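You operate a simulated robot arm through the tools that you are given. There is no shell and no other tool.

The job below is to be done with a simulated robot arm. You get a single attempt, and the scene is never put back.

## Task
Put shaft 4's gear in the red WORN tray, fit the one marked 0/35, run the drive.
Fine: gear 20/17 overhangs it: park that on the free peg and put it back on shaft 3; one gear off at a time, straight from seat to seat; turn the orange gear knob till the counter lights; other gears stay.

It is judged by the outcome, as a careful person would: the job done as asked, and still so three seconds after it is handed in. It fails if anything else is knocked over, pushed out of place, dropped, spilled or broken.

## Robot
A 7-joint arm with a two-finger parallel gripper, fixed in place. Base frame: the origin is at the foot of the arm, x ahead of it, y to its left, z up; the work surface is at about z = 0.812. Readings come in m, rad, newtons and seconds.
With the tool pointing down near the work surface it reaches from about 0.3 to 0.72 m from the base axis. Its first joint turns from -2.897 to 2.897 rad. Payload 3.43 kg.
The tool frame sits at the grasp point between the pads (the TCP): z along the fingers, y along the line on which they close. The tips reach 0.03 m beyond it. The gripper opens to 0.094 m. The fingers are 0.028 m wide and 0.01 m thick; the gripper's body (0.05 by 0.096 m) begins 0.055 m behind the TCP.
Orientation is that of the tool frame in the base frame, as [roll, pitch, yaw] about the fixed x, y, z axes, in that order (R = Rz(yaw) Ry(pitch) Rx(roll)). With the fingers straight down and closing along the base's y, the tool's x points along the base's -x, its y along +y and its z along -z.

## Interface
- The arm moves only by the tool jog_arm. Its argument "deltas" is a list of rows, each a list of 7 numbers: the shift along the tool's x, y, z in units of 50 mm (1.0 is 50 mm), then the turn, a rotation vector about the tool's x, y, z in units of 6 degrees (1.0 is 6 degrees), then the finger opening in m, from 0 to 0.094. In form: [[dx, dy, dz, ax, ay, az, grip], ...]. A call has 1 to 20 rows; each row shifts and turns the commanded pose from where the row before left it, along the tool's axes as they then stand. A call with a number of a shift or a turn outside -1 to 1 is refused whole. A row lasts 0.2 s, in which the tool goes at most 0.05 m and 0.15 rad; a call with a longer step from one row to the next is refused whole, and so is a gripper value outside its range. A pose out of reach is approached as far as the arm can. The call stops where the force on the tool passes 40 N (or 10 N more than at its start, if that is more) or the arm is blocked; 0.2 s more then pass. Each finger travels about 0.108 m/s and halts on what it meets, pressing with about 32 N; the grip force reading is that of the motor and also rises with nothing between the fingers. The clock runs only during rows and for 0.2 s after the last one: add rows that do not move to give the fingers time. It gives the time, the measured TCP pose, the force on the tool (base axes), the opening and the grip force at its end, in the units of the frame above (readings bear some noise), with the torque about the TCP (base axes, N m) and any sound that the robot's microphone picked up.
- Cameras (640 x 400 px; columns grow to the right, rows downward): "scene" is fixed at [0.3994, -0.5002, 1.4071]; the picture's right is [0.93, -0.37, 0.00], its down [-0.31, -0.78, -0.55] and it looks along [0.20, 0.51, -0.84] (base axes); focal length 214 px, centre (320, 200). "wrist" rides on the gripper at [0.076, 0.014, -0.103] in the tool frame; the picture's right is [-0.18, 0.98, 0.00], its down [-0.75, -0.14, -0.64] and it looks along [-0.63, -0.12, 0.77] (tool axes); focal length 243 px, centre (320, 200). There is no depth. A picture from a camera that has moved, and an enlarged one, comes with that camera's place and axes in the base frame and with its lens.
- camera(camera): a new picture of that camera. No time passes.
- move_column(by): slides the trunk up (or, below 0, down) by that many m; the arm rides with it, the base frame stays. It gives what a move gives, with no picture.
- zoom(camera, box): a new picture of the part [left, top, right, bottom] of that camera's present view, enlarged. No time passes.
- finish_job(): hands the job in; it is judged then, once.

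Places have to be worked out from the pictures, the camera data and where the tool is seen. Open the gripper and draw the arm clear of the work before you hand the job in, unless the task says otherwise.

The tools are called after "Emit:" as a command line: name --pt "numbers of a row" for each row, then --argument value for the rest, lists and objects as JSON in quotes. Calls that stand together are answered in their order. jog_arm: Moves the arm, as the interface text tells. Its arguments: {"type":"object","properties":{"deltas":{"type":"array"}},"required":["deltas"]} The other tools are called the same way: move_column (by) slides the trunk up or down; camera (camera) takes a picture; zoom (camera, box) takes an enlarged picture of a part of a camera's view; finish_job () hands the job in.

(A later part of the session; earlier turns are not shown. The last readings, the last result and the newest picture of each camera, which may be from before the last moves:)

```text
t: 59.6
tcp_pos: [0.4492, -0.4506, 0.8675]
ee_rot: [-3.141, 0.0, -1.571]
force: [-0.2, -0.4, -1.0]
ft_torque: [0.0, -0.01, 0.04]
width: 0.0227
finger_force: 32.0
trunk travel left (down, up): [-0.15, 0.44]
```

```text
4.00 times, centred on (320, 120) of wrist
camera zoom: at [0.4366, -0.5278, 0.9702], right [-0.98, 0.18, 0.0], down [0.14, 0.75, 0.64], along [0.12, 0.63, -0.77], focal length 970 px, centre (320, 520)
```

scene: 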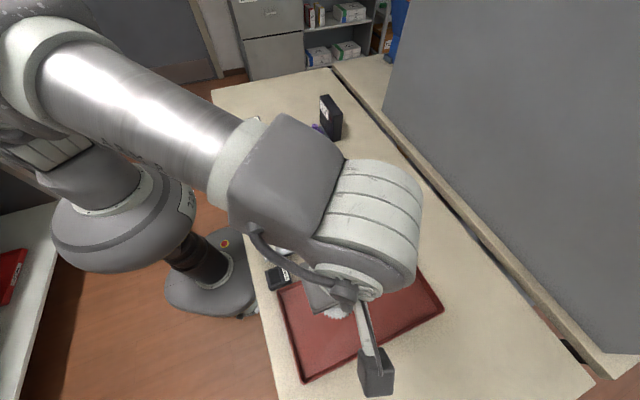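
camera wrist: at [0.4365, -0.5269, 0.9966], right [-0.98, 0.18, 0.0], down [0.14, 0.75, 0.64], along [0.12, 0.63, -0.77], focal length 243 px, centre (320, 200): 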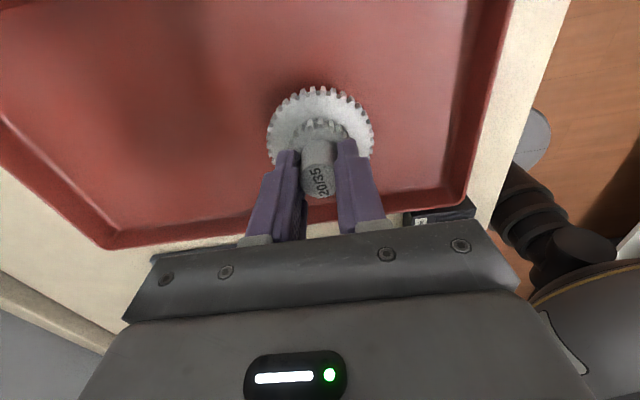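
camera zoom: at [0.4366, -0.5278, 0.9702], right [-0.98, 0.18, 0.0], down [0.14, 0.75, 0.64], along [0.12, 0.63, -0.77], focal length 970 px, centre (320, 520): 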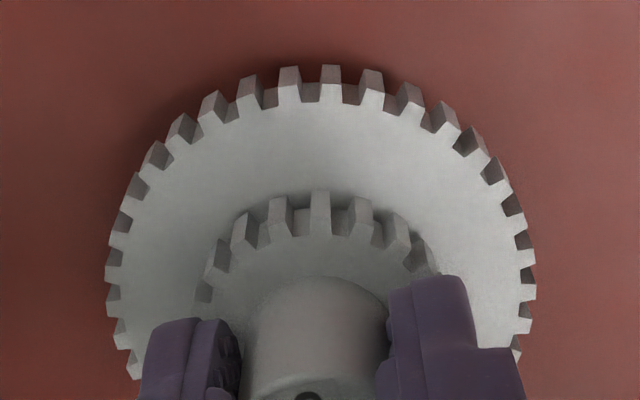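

Emit:
jog_arm --pt "0 0 0.04 0 0 0 0.0" --pt "0 0 0.04 0 0 0 0.0" --pt "0 0 0 0 0 0 0.0"

Emit:
zoom --camera "wrist" --box '[240, 70, 400, 170]'

```text
t: 60.4
tcp_pos: [0.4511, -0.4509, 0.8633]
ee_rot: [3.14, 0.001, -1.571]
force: [1.0, -0.1, -0.7]
ft_torque: [0.01, -0.01, -0.02]
width: 0.0224
finger_force: 31.4
trunk travel left (down, up): [-0.15, 0.44]
```

```text
4.00 times, centred on (320, 120) of wrist
camera zoom: at [0.4368, -0.5275, 0.9664], right [-0.98, 0.18, 0.0], down [0.14, 0.75, 0.64], along [0.12, 0.63, -0.77], focal length 970 px, centre (320, 520)
```

zoom: 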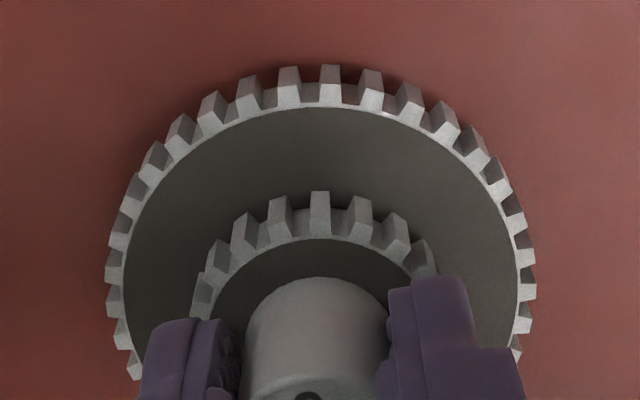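

Emit:
jog_arm --pt "0 0 0.04 0 0 0 0.0" --pt "0 0 0.02 0 0 0 0.0" --pt "0 0 0 0 0 0 0.0"

```text
t: 61.2
tcp_pos: [0.4505, -0.4495, 0.861]
ee_rot: [3.142, -0.001, -1.571]
force: [-0.6, -0.1, -0.6]
ft_torque: [-0.02, 0.02, -0.04]
width: 0.0226
finger_force: 31.4
trunk travel left (down, up): [-0.15, 0.44]
```

Emit:
jog_arm --pt "0 0 0.03 0 0 0 0.0" --pt "0 0 0.02 0 0 0 0.0" --pt "0 0 0 0 0 0 0.0"

Emit:
zoom --camera "wrist" --box '[240, 70, 400, 170]'

```text
t: 62.0
tcp_pos: [0.4509, -0.4495, 0.8602]
ee_rot: [-3.141, -0.002, -1.57]
force: [0.8, 1.8, 14.1]
ft_torque: [0.36, 0.04, -0.06]
width: 0.0228
finger_force: 31.7
trunk travel left (down, up): [-0.15, 0.44]
```

```text
4.00 times, centred on (320, 120) of wrist
camera zoom: at [0.4365, -0.527, 0.9625], right [-0.98, 0.18, 0.0], down [0.14, 0.75, 0.64], along [0.12, 0.63, -0.77], focal length 970 px, centre (320, 520)
```

zoom: 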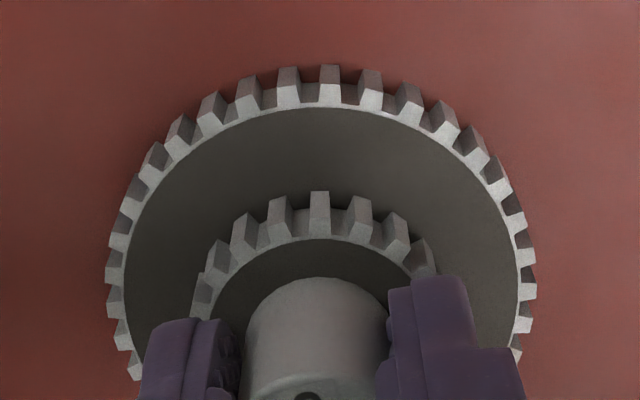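

It touched the tray floor at 14 N. I'll ease off slightly and open the fingers.

Emit:
jog_arm --pt "0 0 -0.04 0 0 0 0.0" --pt "0 0 0 0 0 0 0.0"

Emit:
jog_arm --pt "0 0 0 0 0 0 0.03" --pt "0 0 0 0 0 0 0.05" --pt "0 0 0 0 0 0 0.05" --pt "0 0 0 0 0 0 0.05"

Emit:
camera --camera "wrist"

```text
t: 62.6
tcp_pos: [0.4499, -0.4498, 0.8601]
ee_rot: [-3.141, 0.0, -1.571]
force: [1.1, -0.5, 3.2]
ft_torque: [-0.13, -0.1, 0.02]
width: 0.0226
finger_force: 31.8
trunk travel left (down, up): [-0.15, 0.44]
```

```text
t: 63.6
tcp_pos: [0.4497, -0.4495, 0.8607]
ee_rot: [-3.142, 0.002, -1.571]
force: [-0.1, 0.1, 0.2]
ft_torque: [0.02, 0.02, 0.0]
width: 0.05
finger_force: 0.1
trunk travel left (down, up): [-0.15, 0.44]
```

```text
taken
camera wrist: at [0.4365, -0.5271, 0.9628], right [-0.98, 0.18, 0.0], down [0.14, 0.75, 0.64], along [0.12, 0.63, -0.77], focal length 243 px, centre (320, 200)
```

wrist: 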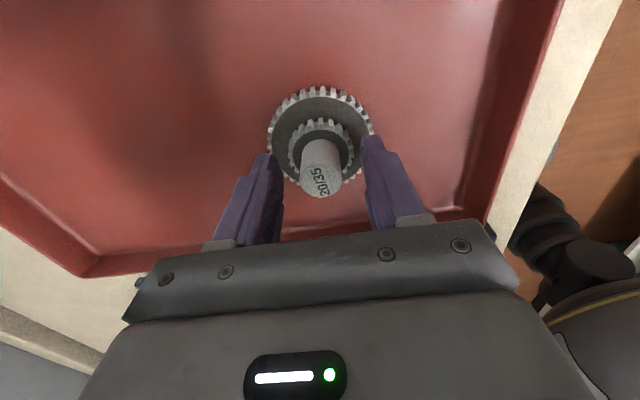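

Gear 20/35 rests flat in the WORN tray with the fingers open. I'll rise clear and travel to above the blue 0/35 on the rack, around (0.64, 0.07).

Emit:
jog_arm --pt "0 0 -0.3 0 0 0 0.05" --pt "0 0 -0.7 0 0 0 0.05" --pt "0 0 -0.8 0 0 0 0.05" --pt "0 0 -0.8 0 0 0 0.05" --pt "0 0 -0.8 0 0 0 0.05" --pt "0 0 -0.6 0 0 0 0.05" --pt "-0.5 -0.18 0 0 0 0 0.05" --pt "-0.86 -0.312 0 0 0 0 0.05" --pt "-0.86 -0.312 0 0 0 0 0.05" --pt "-0.86 -0.312 0 0 0 0 0.05" --pt "-0.86 -0.312 0 0 0 0 0.05" --pt "-0.86 -0.312 0 0 0 0 0.05" --pt "-0.86 -0.312 0 0 0 0 0.05" --pt "-0.86 -0.312 0 0 0 0 0.05" --pt "-0.86 -0.312 0 0 0 0 0.05" --pt "-0.86 -0.312 0 0 0 0 0.05" --pt "-0.86 -0.312 0 0 0 0 0.05" --pt "-0.86 -0.312 0 0 0 0 0.05" --pt "-0.5 -0.18 0 0 0 0 0.05" --pt "0 0 0 0 0 0 0.05"

Emit:
camera --camera "wrist"

Emit:
camera --camera "scene"

```text
t: 67.8
tcp_pos: [0.6407, 0.0713, 1.058]
ee_rot: [-3.14, 0.001, -1.57]
force: [0.0, -0.4, 0.7]
ft_torque: [-0.03, -0.05, -0.01]
width: 0.0499
finger_force: 0.1
trunk travel left (down, up): [-0.15, 0.44]
```

```text
taken
camera wrist: at [0.6265, -0.0049, 1.1608], right [-0.98, 0.18, 0.0], down [0.14, 0.75, 0.64], along [0.12, 0.63, -0.77], focal length 243 px, centre (320, 200)
```

wrist: 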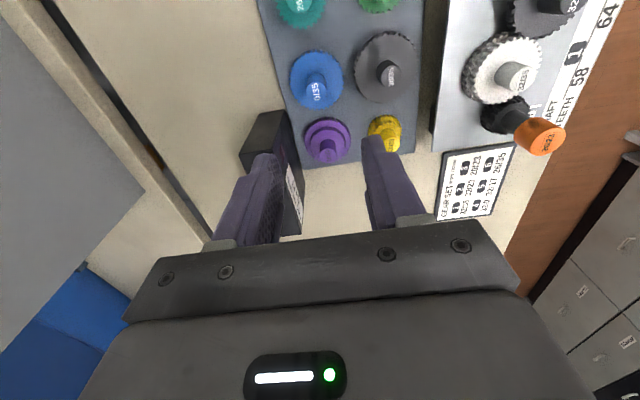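

```text
taken
```

scene: 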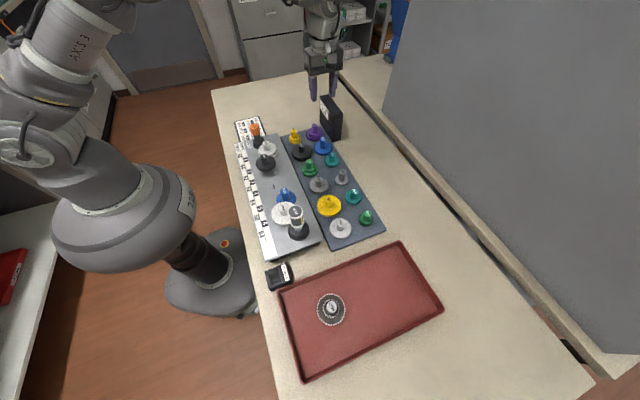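

20/35 is flat in the tray. I'll zoom on the blue gear and its neighbours.

Emit:
zoom --camera "wrist" --box '[230, 30, 430, 155]'

Emit:
zoom --camera "wrist" --box '[210, 90, 370, 190]'

```text
3.20 times, centred on (330, 92) of wrist
camera zoom: at [0.6265, -0.0049, 1.1608], right [-0.98, 0.18, 0.0], down [0.14, 0.75, 0.64], along [0.12, 0.63, -0.77], focal length 776 px, centre (288, 544)
```

zoom: 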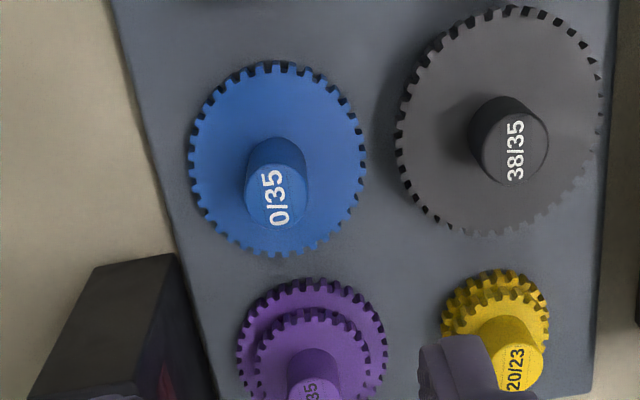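

```text
4.00 times, centred on (290, 140) of wrist
camera zoom: at [0.6265, -0.0049, 1.1608], right [-0.98, 0.18, 0.0], down [0.14, 0.75, 0.64], along [0.12, 0.63, -0.77], focal length 970 px, centre (440, 440)
```

zoom: 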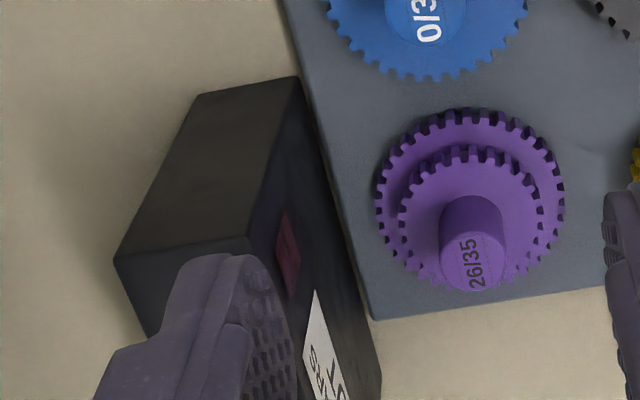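

The blue cap axis is at about (0.646, 0.078). The warning box stands right beside it at x>0.699, y>0.108, top z≈0.93. For clearance I'll grip this one with the fingers closing along y, so I'll turn back +90° in place and re-measure.

Emit:
jog_arm --pt "0 0 0 0 0 1 0.05" --pt "0 0 0 0 0 1 0.05" --pt "0 0 0 0 0 1 0.05" --pt "0 0 0 0 0 1 0.05" --pt "0 0 0 0 0 1 0.05" --pt "0 0 0 0 0 1 0.05" --pt "0 0 0 0 0 1 0.05" --pt "0 0 0 0 0 1 0.05" --pt "0 0 0 0 0 1 0.05" --pt "0 0 0 0 0 1 0.05" --pt "0 0 0 0 0 1 0.05" --pt "0 0 0 0 0 1 0.05" --pt "0 0 0 0 0 1 0.05" --pt "0 0 0 0 0 1 0.05" --pt "0 0 0 0 0 1 0.05" --pt "-0.1 0.14 0.5 0 0 0 0.05" --pt "0 0 0.5 0 0 0 0.05" --pt "0 0 0.4 0 0 0 0.05" --pt "0 0 0 0 0 0 0.05"

Emit:
camera --camera "wrist"

Emit:
zoom --camera "wrist" --box '[230, 70, 410, 182]'

Emit:
zoom --camera "scene" --box '[270, 70, 390, 145]'

```text
t: 71.8
tcp_pos: [0.6464, 0.0791, 0.9893]
ee_rot: [3.141, 0.001, 3.141]
force: [-0.4, -0.2, 0.4]
ft_torque: [0.01, -0.02, 0.01]
width: 0.0501
finger_force: 0.0
trunk travel left (down, up): [-0.15, 0.44]
```

```text
taken
camera wrist: at [0.5705, 0.0925, 1.0927], right [0.18, 0.98, 0.0], down [0.75, -0.14, 0.64], along [0.63, -0.12, -0.77], focal length 243 px, centre (320, 200)
```

wrist: 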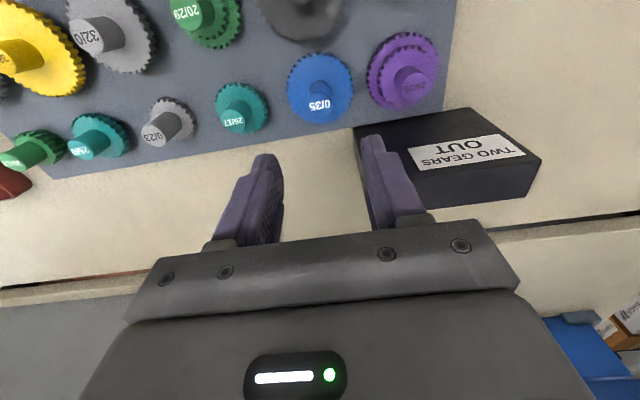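

```text
3.56 times, centred on (320, 126) of wrist
camera zoom: at [0.5705, 0.0925, 1.0927], right [0.18, 0.98, 0.0], down [0.75, -0.14, 0.64], along [0.63, -0.12, -0.77], focal length 863 px, centre (320, 463)
```

zoom: 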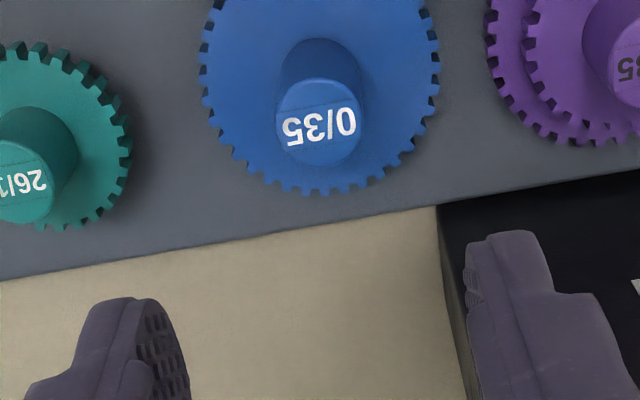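

```text
5.33 times, centred on (330, 108) of scene
camera zoom: at [0.3994, -0.5002, 1.4071], right [0.93, -0.37, 0.0], down [-0.31, -0.78, -0.55], along [0.2, 0.51, -0.84], focal length 1144 px, centre (267, 693)
```

zoom: 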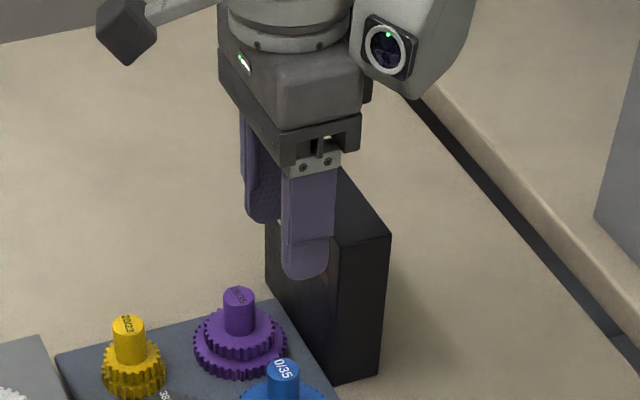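

The blue axis is confirmed at (0.6465, 0.078), and in this orientation the gripper body clears the box by about 27 mm in x. I'll descend over the hub.

Emit:
jog_arm --pt "0 -0.02 0.3 0 0 0 0.05" --pt "0 0 0.6 0 0 0 0.05" --pt "0 0 0.6 0 0 0 0.05" --pt "0 0 0.4 0 0 0 0.05" --pt "0 0 0.2 0 0 0 0.05" --pt "0 0 0 0 0 0 0.05" --pt "0 0 0 0 0 0 0.05"

Emit:
camera --camera "wrist"

Emit:
zoom --camera "wrist" --box '[230, 100, 410, 212]'

Emit:
zoom --camera "scene" --box '[270, 90, 390, 165]'

```text
t: 73.4
tcp_pos: [0.6438, 0.0789, 0.8841]
ee_rot: [3.141, -0.001, -3.141]
force: [-0.9, -0.1, 0.4]
ft_torque: [0.02, 0.01, -0.02]
width: 0.0502
finger_force: 0.0
trunk travel left (down, up): [-0.15, 0.44]
```

```text
taken
camera wrist: at [0.5688, 0.0925, 0.9871], right [0.18, 0.98, 0.0], down [0.75, -0.14, 0.64], along [0.63, -0.12, -0.77], focal length 243 px, centre (320, 200)
```

wrist: 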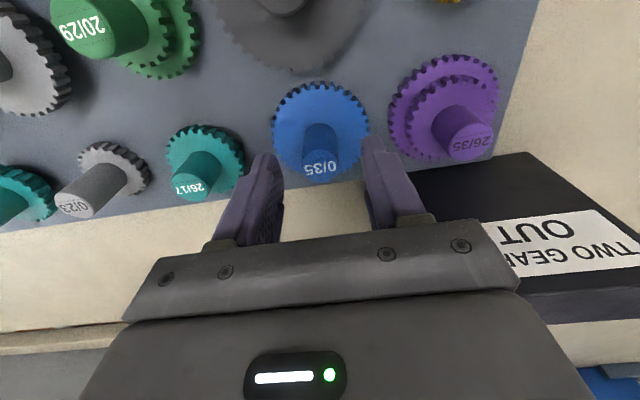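

```text
3.56 times, centred on (320, 156) of wrist
camera zoom: at [0.5688, 0.0925, 0.9871], right [0.18, 0.98, 0.0], down [0.75, -0.14, 0.64], along [0.63, -0.12, -0.77], focal length 863 px, centre (320, 356)
```

zoom: 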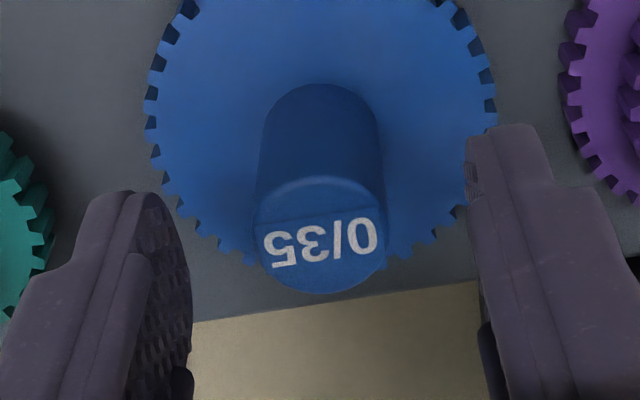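

```text
5.33 times, centred on (330, 128) of scene
camera zoom: at [0.3994, -0.5002, 1.4071], right [0.93, -0.37, 0.0], down [-0.31, -0.78, -0.55], along [0.2, 0.51, -0.84], focal length 1144 px, centre (267, 587)
```

zoom: 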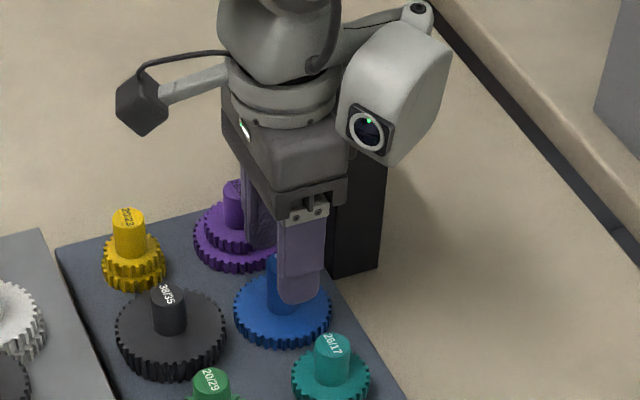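

The cap is centred between the fingers. I'll trim about 1.6 mm in +x and 1 mm in -y, and lower the last 20 mm.

Emit:
jog_arm --pt "-0.032 -0.015 0.1 0 0 0 0.05" --pt "0 0 0.15 0 0 0 0.05" --pt "0 0 0.15 0 0 0 0.05" --pt "0 0 0 0 0 0 0.05" --pt "0 0 0 0 0 0 0.05"

Emit:
zoom --camera "wrist" --box '[230, 110, 410, 222]'

```text
t: 74.6
tcp_pos: [0.6471, 0.0769, 0.8649]
ee_rot: [3.141, 0.001, 3.141]
force: [-0.5, -0.4, -0.4]
ft_torque: [0.03, -0.03, 0.0]
width: 0.05
finger_force: 0.1
trunk travel left (down, up): [-0.15, 0.44]
```

```text
3.56 times, centred on (320, 166) of wrist
camera zoom: at [0.5713, 0.0911, 0.967], right [0.18, 0.98, 0.0], down [0.75, -0.14, 0.64], along [0.63, -0.12, -0.77], focal length 863 px, centre (320, 321)
```

zoom: 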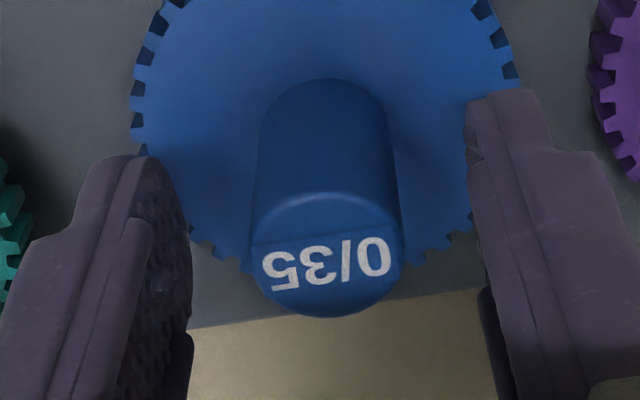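

Alignment matches the earlier grips. Closing on the hub.

Emit:
jog_arm --pt "0 0 0 0 0 0 0.0" --pt "0 0 0 0 0 0 0.0" --pt "0 0 0 0 0 0 0.0" --pt "0 0 0 0 0 0 0.0"

Emit:
zoom --camera "wrist" --box '[230, 110, 410, 222]'

```text
t: 75.6
tcp_pos: [0.6453, 0.0787, 0.8648]
ee_rot: [-3.141, 0.0, -3.14]
force: [-0.4, 3.4, -0.2]
ft_torque: [0.08, 0.01, 0.0]
width: 0.0227
finger_force: 31.9
trunk travel left (down, up): [-0.15, 0.44]
```

```text
3.56 times, centred on (320, 166) of wrist
camera zoom: at [0.5714, 0.0915, 0.9671], right [0.18, 0.98, 0.0], down [0.75, -0.14, 0.64], along [0.63, -0.12, -0.77], focal length 863 px, centre (320, 321)
```

zoom: 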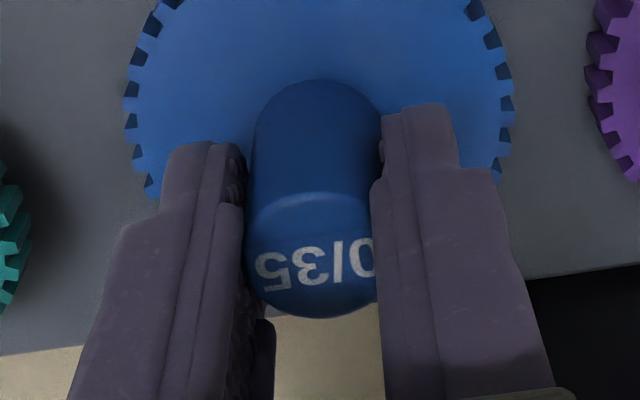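

Gripped at 22.7 mm. I'll lift straight up to about z 1.03, then turn -90° so the camera faces the mesh with shaft 5.

Emit:
jog_arm --pt "0 0 -0.1 0 0 0 0.0" --pt "0 0 -0.2 0 0 0 0.0" --pt "0 0 -0.3 0 0 0 0.0" --pt "0 0 -0.5 0 0 0 0.0" --pt "0 0 -0.6 0 0 0 0.0" --pt "0 0 -0.6 0 0 0 0.0" --pt "0 0 -0.6 0 0 0 0.0" --pt "0 0 -0.4 0 0 0 0.0" --pt "0 0 0 0 0 0 0.0"

Emit:
jog_arm --pt "0 0 0 0 0 -1 0.0" --pt "0 0 0 0 0 -1 0.0" --pt "0 0 0 0 0 -1 0.0" --pt "0 0 0 0 0 -1 0.0" --pt "0 0 0 0 0 -1 0.0" --pt "0 0 0 0 0 -1 0.0" --pt "0 0 0 0 0 -1 0.0" --pt "0 0 0 0 0 -1 0.0" --pt "0 0 0 0 0 -1 0.0" --pt "0 0 0 0 0 -1 0.0" --pt "0 0 0 0 0 -1 0.0" --pt "0 0 0 0 0 -1 0.0" --pt "0 0 0 0 0 -1 0.0" --pt "0 0 0 0 0 -1 0.0" --pt "0 0 0 0 0 -1 0.0"

Emit:
camera --camera "scene"

Emit:
camera --camera "wrist"

```text
t: 77.6
tcp_pos: [0.6461, 0.0794, 1.0281]
ee_rot: [3.14, 0.0, 3.14]
force: [0.0, -0.1, -0.1]
ft_torque: [-0.04, -0.04, 0.01]
width: 0.023
finger_force: 32.1
trunk travel left (down, up): [-0.15, 0.44]
```

```text
t: 80.8
tcp_pos: [0.6467, 0.078, 1.0304]
ee_rot: [-3.141, 0.0, -1.57]
force: [0.2, -0.1, -0.4]
ft_torque: [0.03, 0.02, -0.04]
width: 0.0226
finger_force: 31.3
trunk travel left (down, up): [-0.15, 0.44]
```

```text
taken
```

scene: 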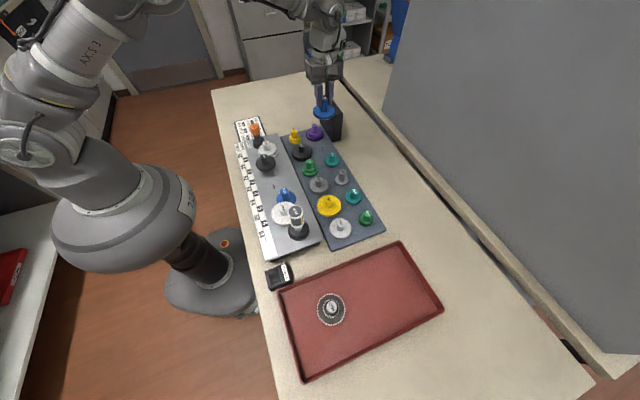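

```text
taken
camera wrist: at [0.6327, 0.0009, 1.1329], right [-0.98, 0.18, 0.0], down [0.14, 0.75, 0.64], along [0.12, 0.63, -0.77], focal length 243 px, centre (320, 200)
```

wrist: 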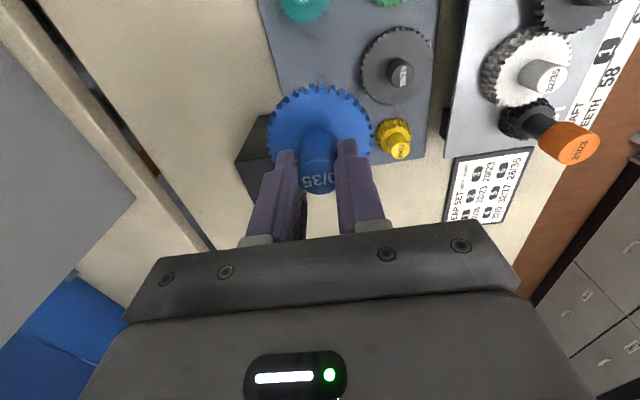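

I'm holding 0/35 well clear. Now I'll carry it straight to above shaft 4.

Emit:
jog_arm --pt "0.18 0.3 0 0 0 0 0.0" --pt "0.38 0.62 0 0 0 0 0.0" --pt "0.45 0.74 0 0 0 0 0.0" --pt "0.45 0.74 0 0 0 0 0.0" --pt "0.45 0.74 0 0 0 0 0.0" --pt "0.42 0.69 0 0 0 0 0.0" --pt "0.3 0.48 0 0 0 0 0.0" --pt "0.152 0.25 0 0 0 0 0.0" --pt "0 0 0 0 0 0 0.0" --pt "0 0 0 0 0 0 0.0"

Emit:
camera --camera "wrist"

Emit:
zoom --camera "wrist" --box '[230, 10, 410, 122]'

```text
t: 83.0
tcp_pos: [0.4179, -0.061, 1.0289]
ee_rot: [3.141, 0.0, -1.57]
force: [0.2, -0.7, 0.2]
ft_torque: [0.0, 0.04, -0.02]
width: 0.0226
finger_force: 32.3
trunk travel left (down, up): [-0.15, 0.44]
```

```text
taken
camera wrist: at [0.4042, -0.1381, 1.1313], right [-0.98, 0.18, 0.0], down [0.14, 0.75, 0.64], along [0.12, 0.63, -0.77], focal length 243 px, centre (320, 200)
```

wrist: 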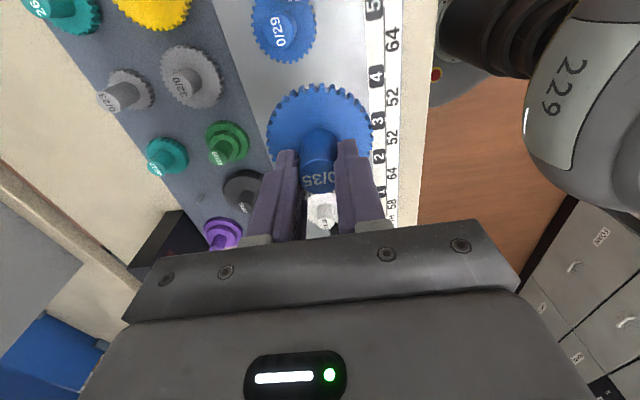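

```text
3.56 times, centred on (320, 66) of wrist
camera zoom: at [0.4042, -0.1381, 1.1313], right [-0.98, 0.18, 0.0], down [0.14, 0.75, 0.64], along [0.12, 0.63, -0.77], focal length 863 px, centre (320, 676)
```

zoom: 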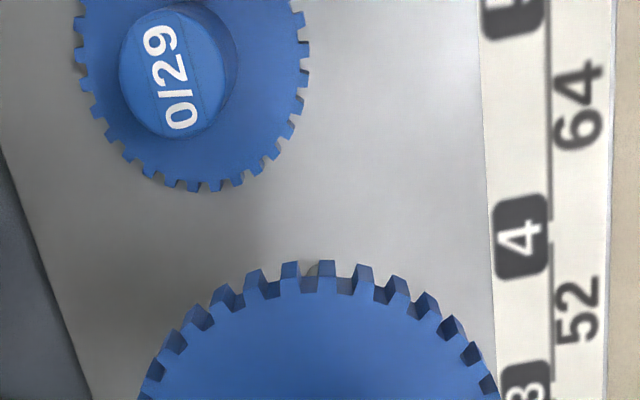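

Shaft 5's axis is about (0.440, -0.124), 64.7 mm from shaft 4 against an expected 64. To mesh 0/35 with 0/29, I need both tooth phases along the line between centres, so I'll zoom on both rims.

Emit:
zoom --camera "wrist" --box '[265, 30, 329, 70]'

Emit:
zoom --camera "wrist" --box '[256, 75, 336, 125]'

Emit:
zoom --camera "wrist" --box '[240, 0, 340, 62]'

```text
10.00 times, centred on (297, 50) of wrist
camera zoom: at [0.4042, -0.1381, 1.1313], right [-0.98, 0.18, 0.0], down [0.14, 0.75, 0.64], along [0.12, 0.63, -0.77], focal length 2426 px, centre (550, 1700)
```

zoom: 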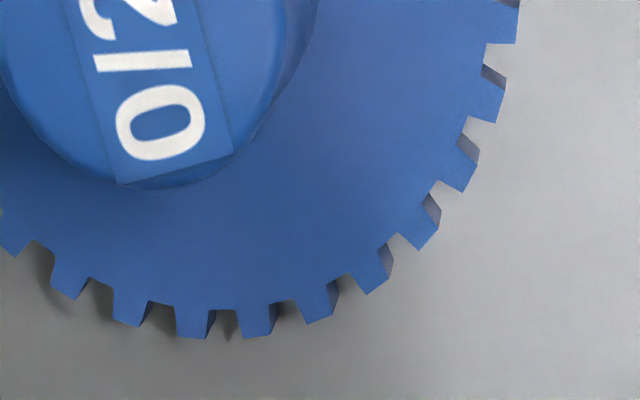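

```text
8.00 times, centred on (296, 100) of wrist
camera zoom: at [0.4042, -0.1381, 1.1313], right [-0.98, 0.18, 0.0], down [0.14, 0.75, 0.64], along [0.12, 0.63, -0.77], focal length 1941 px, centre (512, 1000)
```

zoom: 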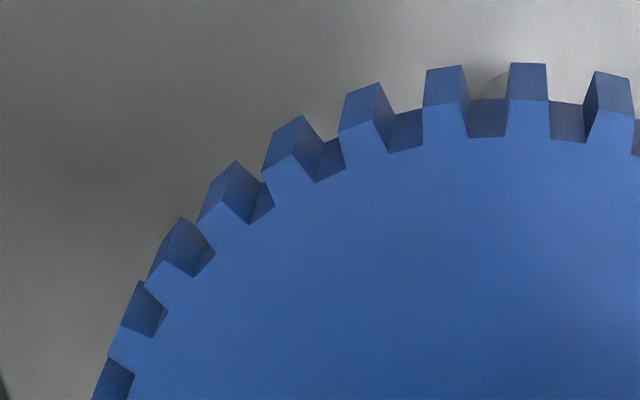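

```text
6.40 times, centred on (290, 31) of wrist
camera zoom: at [0.4042, -0.1381, 1.1313], right [-0.98, 0.18, 0.0], down [0.14, 0.75, 0.64], along [0.12, 0.63, -0.77], focal length 1553 px, centre (512, 1282)
```

zoom: 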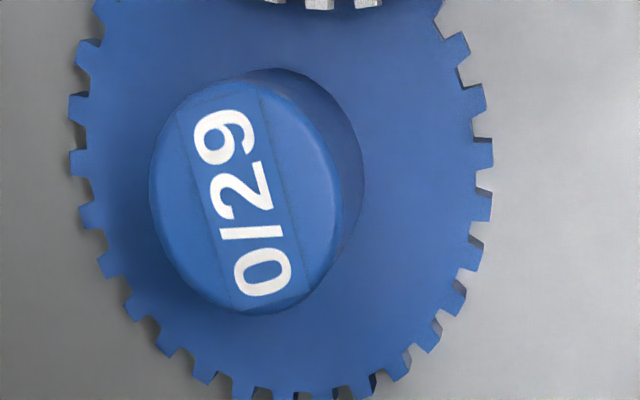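

Fitting the tooth tips, a tooth of 0/29 points almost straight at shaft 4. The nearest gap on the held 0/35 is about 3.4° off that line. I'll rotate the tool by +3.4°, trim the position and descend to just above the pin.

Emit:
jog_arm --pt "0.018 -0.01 0.2 0 0 0.57 0.0" --pt "0 0 0.5 0 0 0 0.0" --pt "0 0 0.5 0 0 0 0.0" --pt "0 0 0.3 0 0 0 0.0" --pt "0 0 0.2 0 0 0 0.0" --pt "0 0 0 0 0 0 0.0" --pt "0 0 0 0 0 0 0.0"

Emit:
camera --camera "wrist"

Emit:
zoom --camera "wrist" --box '[250, 40, 346, 100]'

Emit:
zoom --camera "scene" --box '[245, 160, 325, 210]'

```text
t: 84.6
tcp_pos: [0.4196, -0.0608, 0.9454]
ee_rot: [-3.14, 0.001, -1.629]
force: [-0.7, 0.5, 0.4]
ft_torque: [0.0, -0.03, 0.01]
width: 0.0223
finger_force: 31.4
trunk travel left (down, up): [-0.15, 0.44]
```

```text
taken
camera wrist: at [0.401, -0.1377, 1.048], right [-0.97, 0.24, 0.0], down [0.19, 0.74, 0.64], along [0.16, 0.62, -0.77], focal length 243 px, centre (320, 200)
```

wrist: 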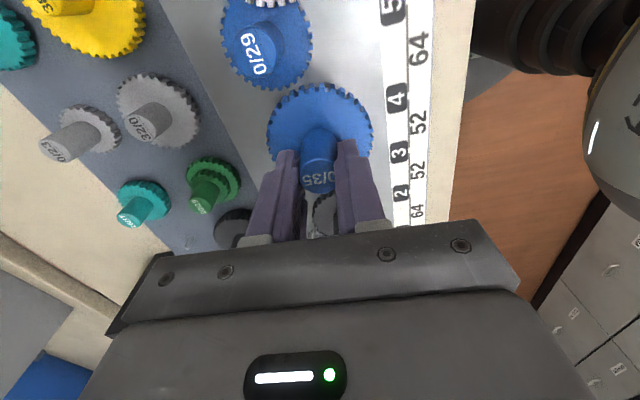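

```text
6.67 times, centred on (298, 70) of wrist
camera zoom: at [0.401, -0.1377, 1.048], right [-0.97, 0.24, 0.0], down [0.19, 0.74, 0.64], along [0.16, 0.62, -0.77], focal length 1618 px, centre (467, 1067)
```

zoom: 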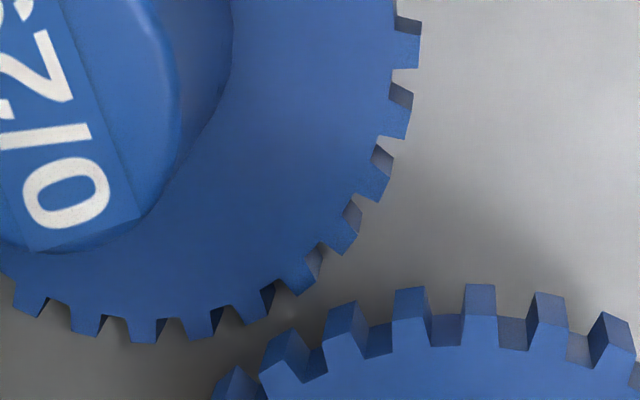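

```text
8.00 times, centred on (285, 185) of scene
camera zoom: at [0.3994, -0.5002, 1.4071], right [0.93, -0.37, 0.0], down [-0.31, -0.78, -0.55], along [0.2, 0.51, -0.84], focal length 1716 px, centre (600, 320)
```

zoom: 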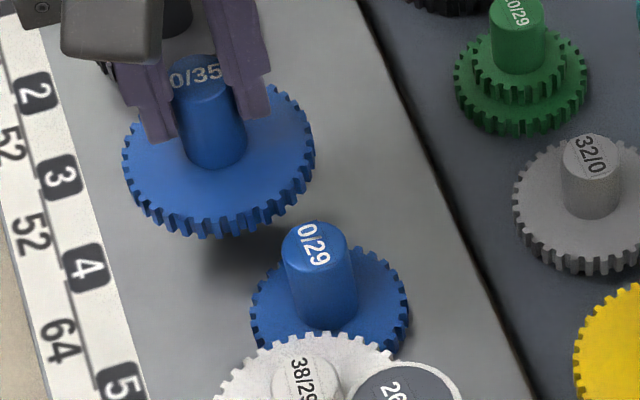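

From this closer view, the 0/29 centre fits to (0.4415, -0.1225), exactly 64 mm from pin 4. The held gear's gap is about 1.3° past the line. I'll back off 1.2°, trim under 1 mm, and lower 20 mm to the pin tip.

Emit:
jog_arm --pt "0.009 0.0155 0.1 0 0 -0.2 0.0" --pt "0 0 0.15 0 0 0 0.0" --pt "0 0 0.15 0 0 0 0.0" --pt "0 0 0 0 0 0 0.0" --pt "0 0 0 0 0 0 0.0"

Emit:
zoom --camera "wrist" --box '[250, 50, 346, 110]'

Emit:
zoom --camera "scene" --box '[245, 160, 325, 210]'

```text
t: 85.8
tcp_pos: [0.4195, -0.0619, 0.9235]
ee_rot: [3.138, -0.001, -1.61]
force: [0.1, 0.2, -0.2]
ft_torque: [-0.03, -0.04, 0.02]
width: 0.0225
finger_force: 31.3
trunk travel left (down, up): [-0.15, 0.44]
```

```text
6.67 times, centred on (298, 80) of wrist
camera zoom: at [0.4016, -0.1383, 1.0277], right [-0.97, 0.22, 0.0], down [0.17, 0.75, 0.64], along [0.14, 0.63, -0.77], focal length 1618 px, centre (467, 1000)
```

zoom: 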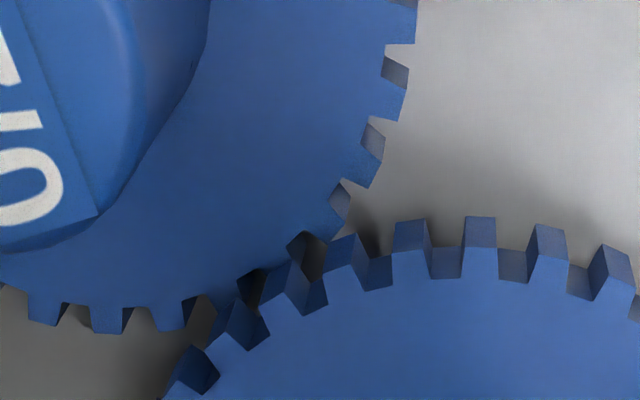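

```text
8.00 times, centred on (285, 185) of scene
camera zoom: at [0.3994, -0.5002, 1.4071], right [0.93, -0.37, 0.0], down [-0.31, -0.78, -0.55], along [0.2, 0.51, -0.84], focal length 1716 px, centre (600, 320)
```

zoom: 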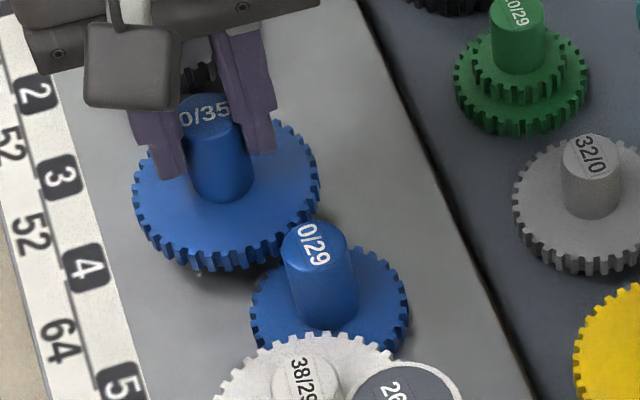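

Still free. I'll lower another 8 mm onto the pin tip and check for lateral force.

Emit:
jog_arm --pt "0 0 0.08 0 0 0 0.0" --pt "0 0 0.08 0 0 0 0.0" --pt "0 0 0 0 0 0 0.0"

Emit:
zoom --camera "wrist" --box '[250, 50, 346, 110]'

Emit:
zoom --camera "scene" --box '[245, 160, 325, 210]'

```text
t: 86.6
tcp_pos: [0.4181, -0.0631, 0.9172]
ee_rot: [-3.141, 0.001, -1.609]
force: [0.2, 0.7, 0.5]
ft_torque: [0.0, -0.01, -0.02]
width: 0.0221
finger_force: 32.2
trunk travel left (down, up): [-0.15, 0.44]
```

```text
6.67 times, centred on (298, 80) of wrist
camera zoom: at [0.4013, -0.1384, 1.0203], right [-0.97, 0.22, 0.0], down [0.17, 0.75, 0.64], along [0.14, 0.63, -0.77], focal length 1618 px, centre (467, 1000)
```

zoom: 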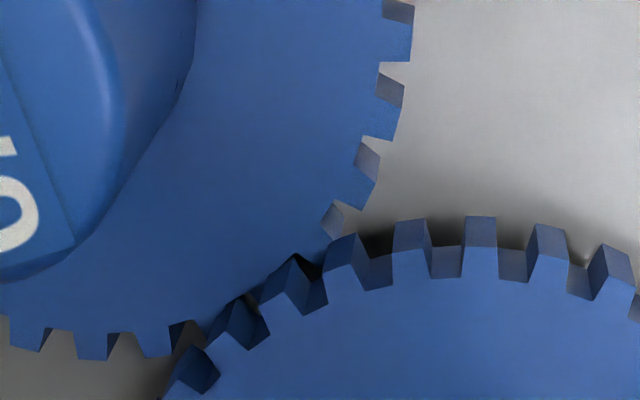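

```text
8.00 times, centred on (285, 185) of scene
camera zoom: at [0.3994, -0.5002, 1.4071], right [0.93, -0.37, 0.0], down [-0.31, -0.78, -0.55], along [0.2, 0.51, -0.84], focal length 1716 px, centre (600, 320)
```

zoom: 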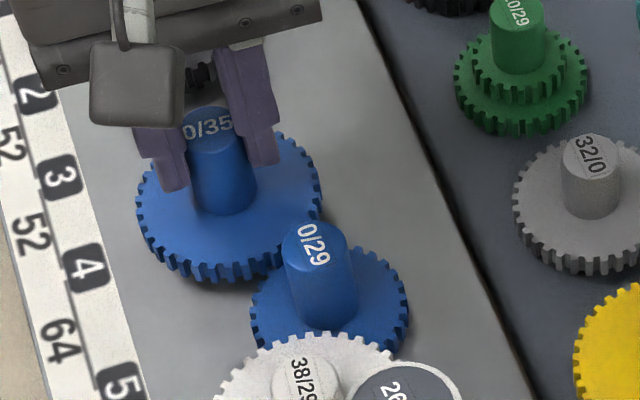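

There's no contact force. My re-measured tooth phases agree to within about 0.6°, gap at -69.7° against a desired -69.1°. I'll continue down in small steps through the tooth engagement.

Emit:
jog_arm --pt "0 -0.008 0.05 0 0 -0.08 0.0" --pt "0 0 0.05 0 0 0 0.0" --pt "0 0 0 0 0 0 0.0"

Emit:
zoom --camera "wrist" --box '[250, 50, 346, 110]'

```text
t: 87.4
tcp_pos: [0.4176, -0.0618, 0.9123]
ee_rot: [-3.141, 0.0, -1.601]
force: [-2.5, 6.7, 0.4]
ft_torque: [0.3, 0.11, -0.02]
width: 0.0223
finger_force: 31.3
trunk travel left (down, up): [-0.15, 0.44]
```

```text
6.67 times, centred on (298, 80) of wrist
camera zoom: at [0.4024, -0.1386, 1.0149], right [-0.98, 0.21, 0.0], down [0.16, 0.75, 0.64], along [0.14, 0.63, -0.77], focal length 1618 px, centre (467, 1000)
```

zoom: 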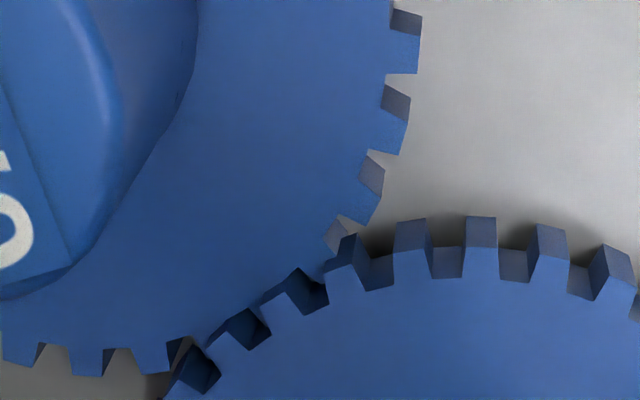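

A side load of (-2.5, +6.7) N with no vertical force means the bore is on the pin and needs a nudge of about 0.7 mm toward +y. I'll shift and re-check before going lower.

Emit:
jog_arm --pt "-0.014 0.005 0 0 0 0 0.0" --pt "0 0 0 0 0 0 0.0"

```text
t: 88.0
tcp_pos: [0.4183, -0.0616, 0.9123]
ee_rot: [-3.14, 0.001, -1.604]
force: [0.5, 3.6, -0.5]
ft_torque: [0.14, -0.02, 0.05]
width: 0.0223
finger_force: 32.5
trunk travel left (down, up): [-0.15, 0.44]
```

Emit:
jog_arm --pt "-0.012 0 0 0 0 0 0.0" --pt "0 0 0 0 0 0 0.0"

Emit:
zoom --camera "wrist" --box '[250, 50, 346, 110]'

```text
t: 88.6
tcp_pos: [0.4187, -0.0618, 0.9134]
ee_rot: [-3.14, 0.0, -1.602]
force: [-1.2, 0.2, -0.4]
ft_torque: [0.01, 0.02, 0.0]
width: 0.022
finger_force: 32.6
trunk travel left (down, up): [-0.15, 0.44]
```

```text
6.67 times, centred on (298, 80) of wrist
camera zoom: at [0.4024, -0.1382, 1.0151], right [-0.98, 0.21, 0.0], down [0.16, 0.75, 0.64], along [0.14, 0.63, -0.77], focal length 1618 px, centre (467, 1000)
```

zoom: 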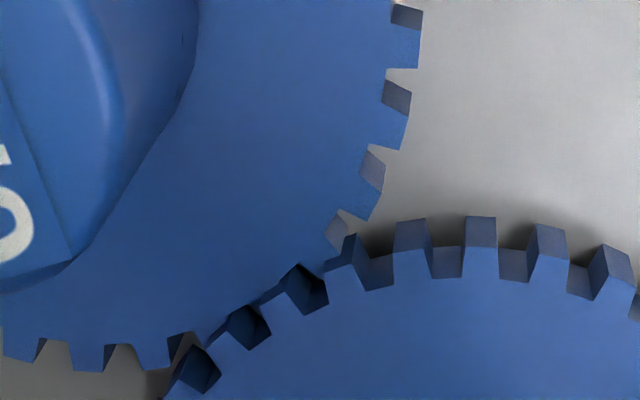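

The side load is cleared. I'll go down another 3 mm into the tooth zone.

Emit:
jog_arm --pt "0 0 0.03 0 0 0 0.0" --pt "0 0 0.03 0 0 0 0.0" --pt "0 0 0 0 0 0 0.0"

Emit:
zoom --camera "wrist" --box '[250, 50, 346, 110]'

```text
t: 89.4
tcp_pos: [0.4186, -0.0614, 0.9088]
ee_rot: [-3.141, 0.0, -1.601]
force: [-1.1, 0.6, -1.0]
ft_torque: [0.06, 0.06, 0.0]
width: 0.0224
finger_force: 32.0
trunk travel left (down, up): [-0.15, 0.44]
```

```text
6.67 times, centred on (298, 80) of wrist
camera zoom: at [0.4024, -0.1383, 1.012], right [-0.98, 0.21, 0.0], down [0.16, 0.75, 0.64], along [0.14, 0.63, -0.77], focal length 1618 px, centre (467, 1000)
```

zoom: 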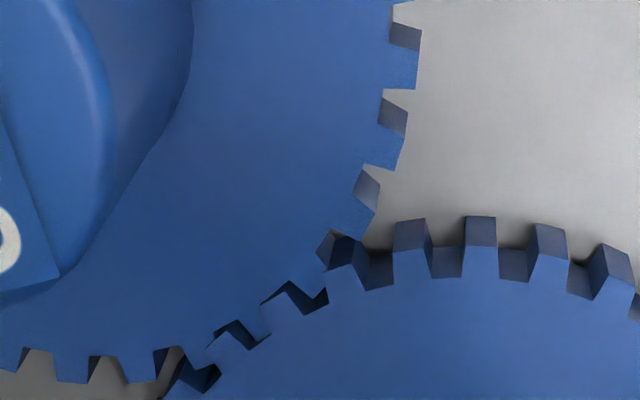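

The teeth are interleaving cleanly with no vertical force. I'll continue down.

Emit:
jog_arm --pt "0 0 0.03 0 0 0 0.0" --pt "0 0 0.03 0 0 0 0.0" --pt "0 0 0 0 0 0 0.0"

Emit:
zoom --camera "wrist" --box '[250, 50, 346, 110]'

```text
t: 90.2
tcp_pos: [0.4201, -0.0602, 0.9059]
ee_rot: [-3.137, 0.0, -1.603]
force: [0.7, -3.2, 27.7]
ft_torque: [-0.14, 0.37, 0.01]
width: 0.0225
finger_force: 32.3
trunk travel left (down, up): [-0.15, 0.44]
```

```text
6.67 times, centred on (298, 80) of wrist
camera zoom: at [0.4021, -0.1377, 1.0096], right [-0.98, 0.21, 0.0], down [0.16, 0.75, 0.64], along [0.14, 0.63, -0.77], focal length 1618 px, centre (467, 1000)
```

zoom: 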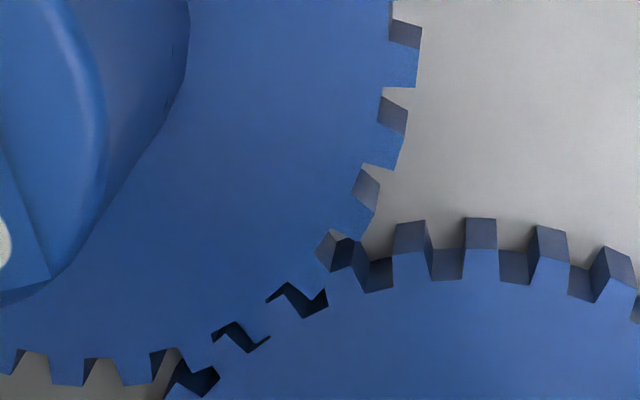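

A vertical force of 28 N has built up at camera z 1.0096, about 4–5 mm above the expected seat of 1.005. I'll look closely before doing anything else.

Emit:
zoom --camera "scene" --box '[255, 170, 303, 200]'

Emit:
zoom --camera "wrist" --box '[270, 80, 318, 110]'

Emit:
zoom --camera "wrist" --box '[240, 70, 400, 170]'

```text
13.33 times, centred on (279, 185) of scene
camera zoom: at [0.3994, -0.5002, 1.4071], right [0.93, -0.37, 0.0], down [-0.31, -0.78, -0.55], along [0.2, 0.51, -0.84], focal length 2860 px, centre (867, 400)
```

zoom: 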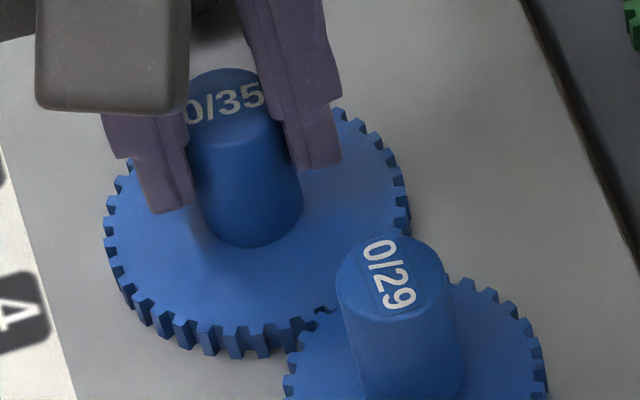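

```text
13.33 times, centred on (294, 95) of wrist
camera zoom: at [0.4021, -0.1377, 1.0096], right [-0.98, 0.21, 0.0], down [0.16, 0.75, 0.64], along [0.14, 0.63, -0.77], focal length 3235 px, centre (667, 1600)
```

zoom: 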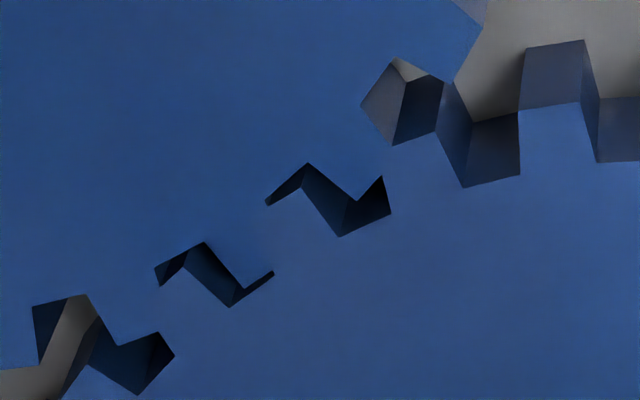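

```text
4.00 times, centred on (320, 120) of wrist
camera zoom: at [0.4021, -0.1377, 1.0096], right [-0.98, 0.21, 0.0], down [0.16, 0.75, 0.64], along [0.14, 0.63, -0.77], focal length 970 px, centre (320, 520)
```

zoom: 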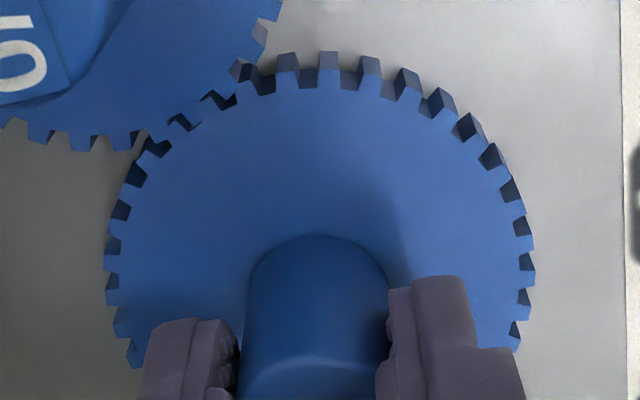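

The mesh looks flush from above, and the cap offset to 0/29 in the scene view matches equal heights, so it may already be seated. I'll relieve the vertical load first.

Emit:
jog_arm --pt "0 0 -0.012 0 0 0 0.0" --pt "0 0 0 0 0 0 0.0"

Emit:
zoom --camera "scene" --box '[255, 170, 303, 200]'

```text
t: 90.8
tcp_pos: [0.4185, -0.0614, 0.9067]
ee_rot: [-3.141, 0.001, -1.601]
force: [2.9, -2.8, 20.8]
ft_torque: [-0.14, 0.15, 0.0]
width: 0.0222
finger_force: 31.9
trunk travel left (down, up): [-0.15, 0.44]
```

```text
13.33 times, centred on (279, 185) of scene
camera zoom: at [0.3994, -0.5002, 1.4071], right [0.93, -0.37, 0.0], down [-0.31, -0.78, -0.55], along [0.2, 0.51, -0.84], focal length 2860 px, centre (867, 400)
```

zoom: 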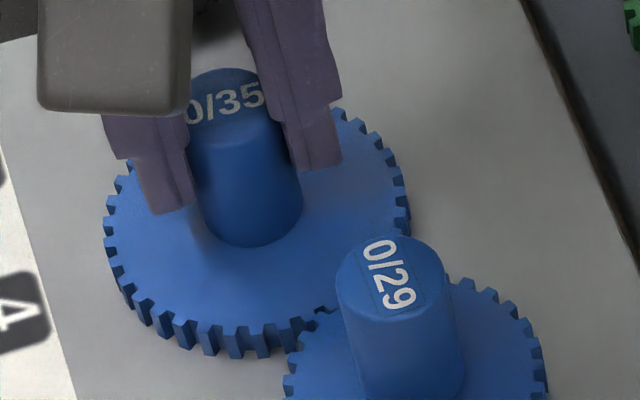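

Emit:
jog_arm --pt "0 0 -0.03 0 0 0 0.0" --pt "0 0 0 0 0 0 0.0"

Emit:
zoom --camera "wrist" --box '[270, 80, 318, 110]'

```text
t: 91.4
tcp_pos: [0.4191, -0.0606, 0.9075]
ee_rot: [3.14, 0.0, -1.601]
force: [-1.4, -1.3, -0.1]
ft_torque: [-0.02, 0.02, 0.0]
width: 0.0222
finger_force: 31.5
trunk travel left (down, up): [-0.15, 0.44]
```

```text
13.33 times, centred on (294, 95) of wrist
camera zoom: at [0.4025, -0.1372, 1.0099], right [-0.98, 0.21, 0.0], down [0.17, 0.75, 0.64], along [0.14, 0.63, -0.77], focal length 3235 px, centre (667, 1600)
```

zoom: 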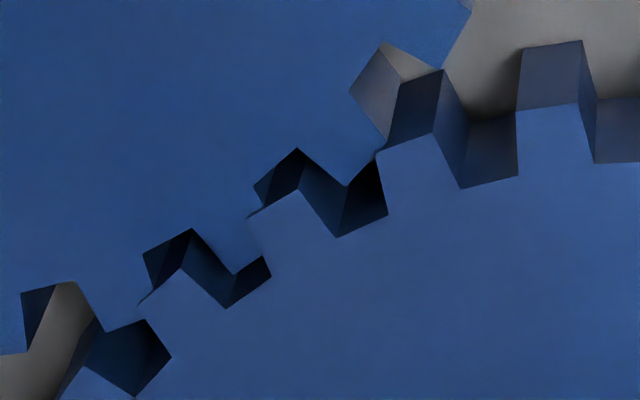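

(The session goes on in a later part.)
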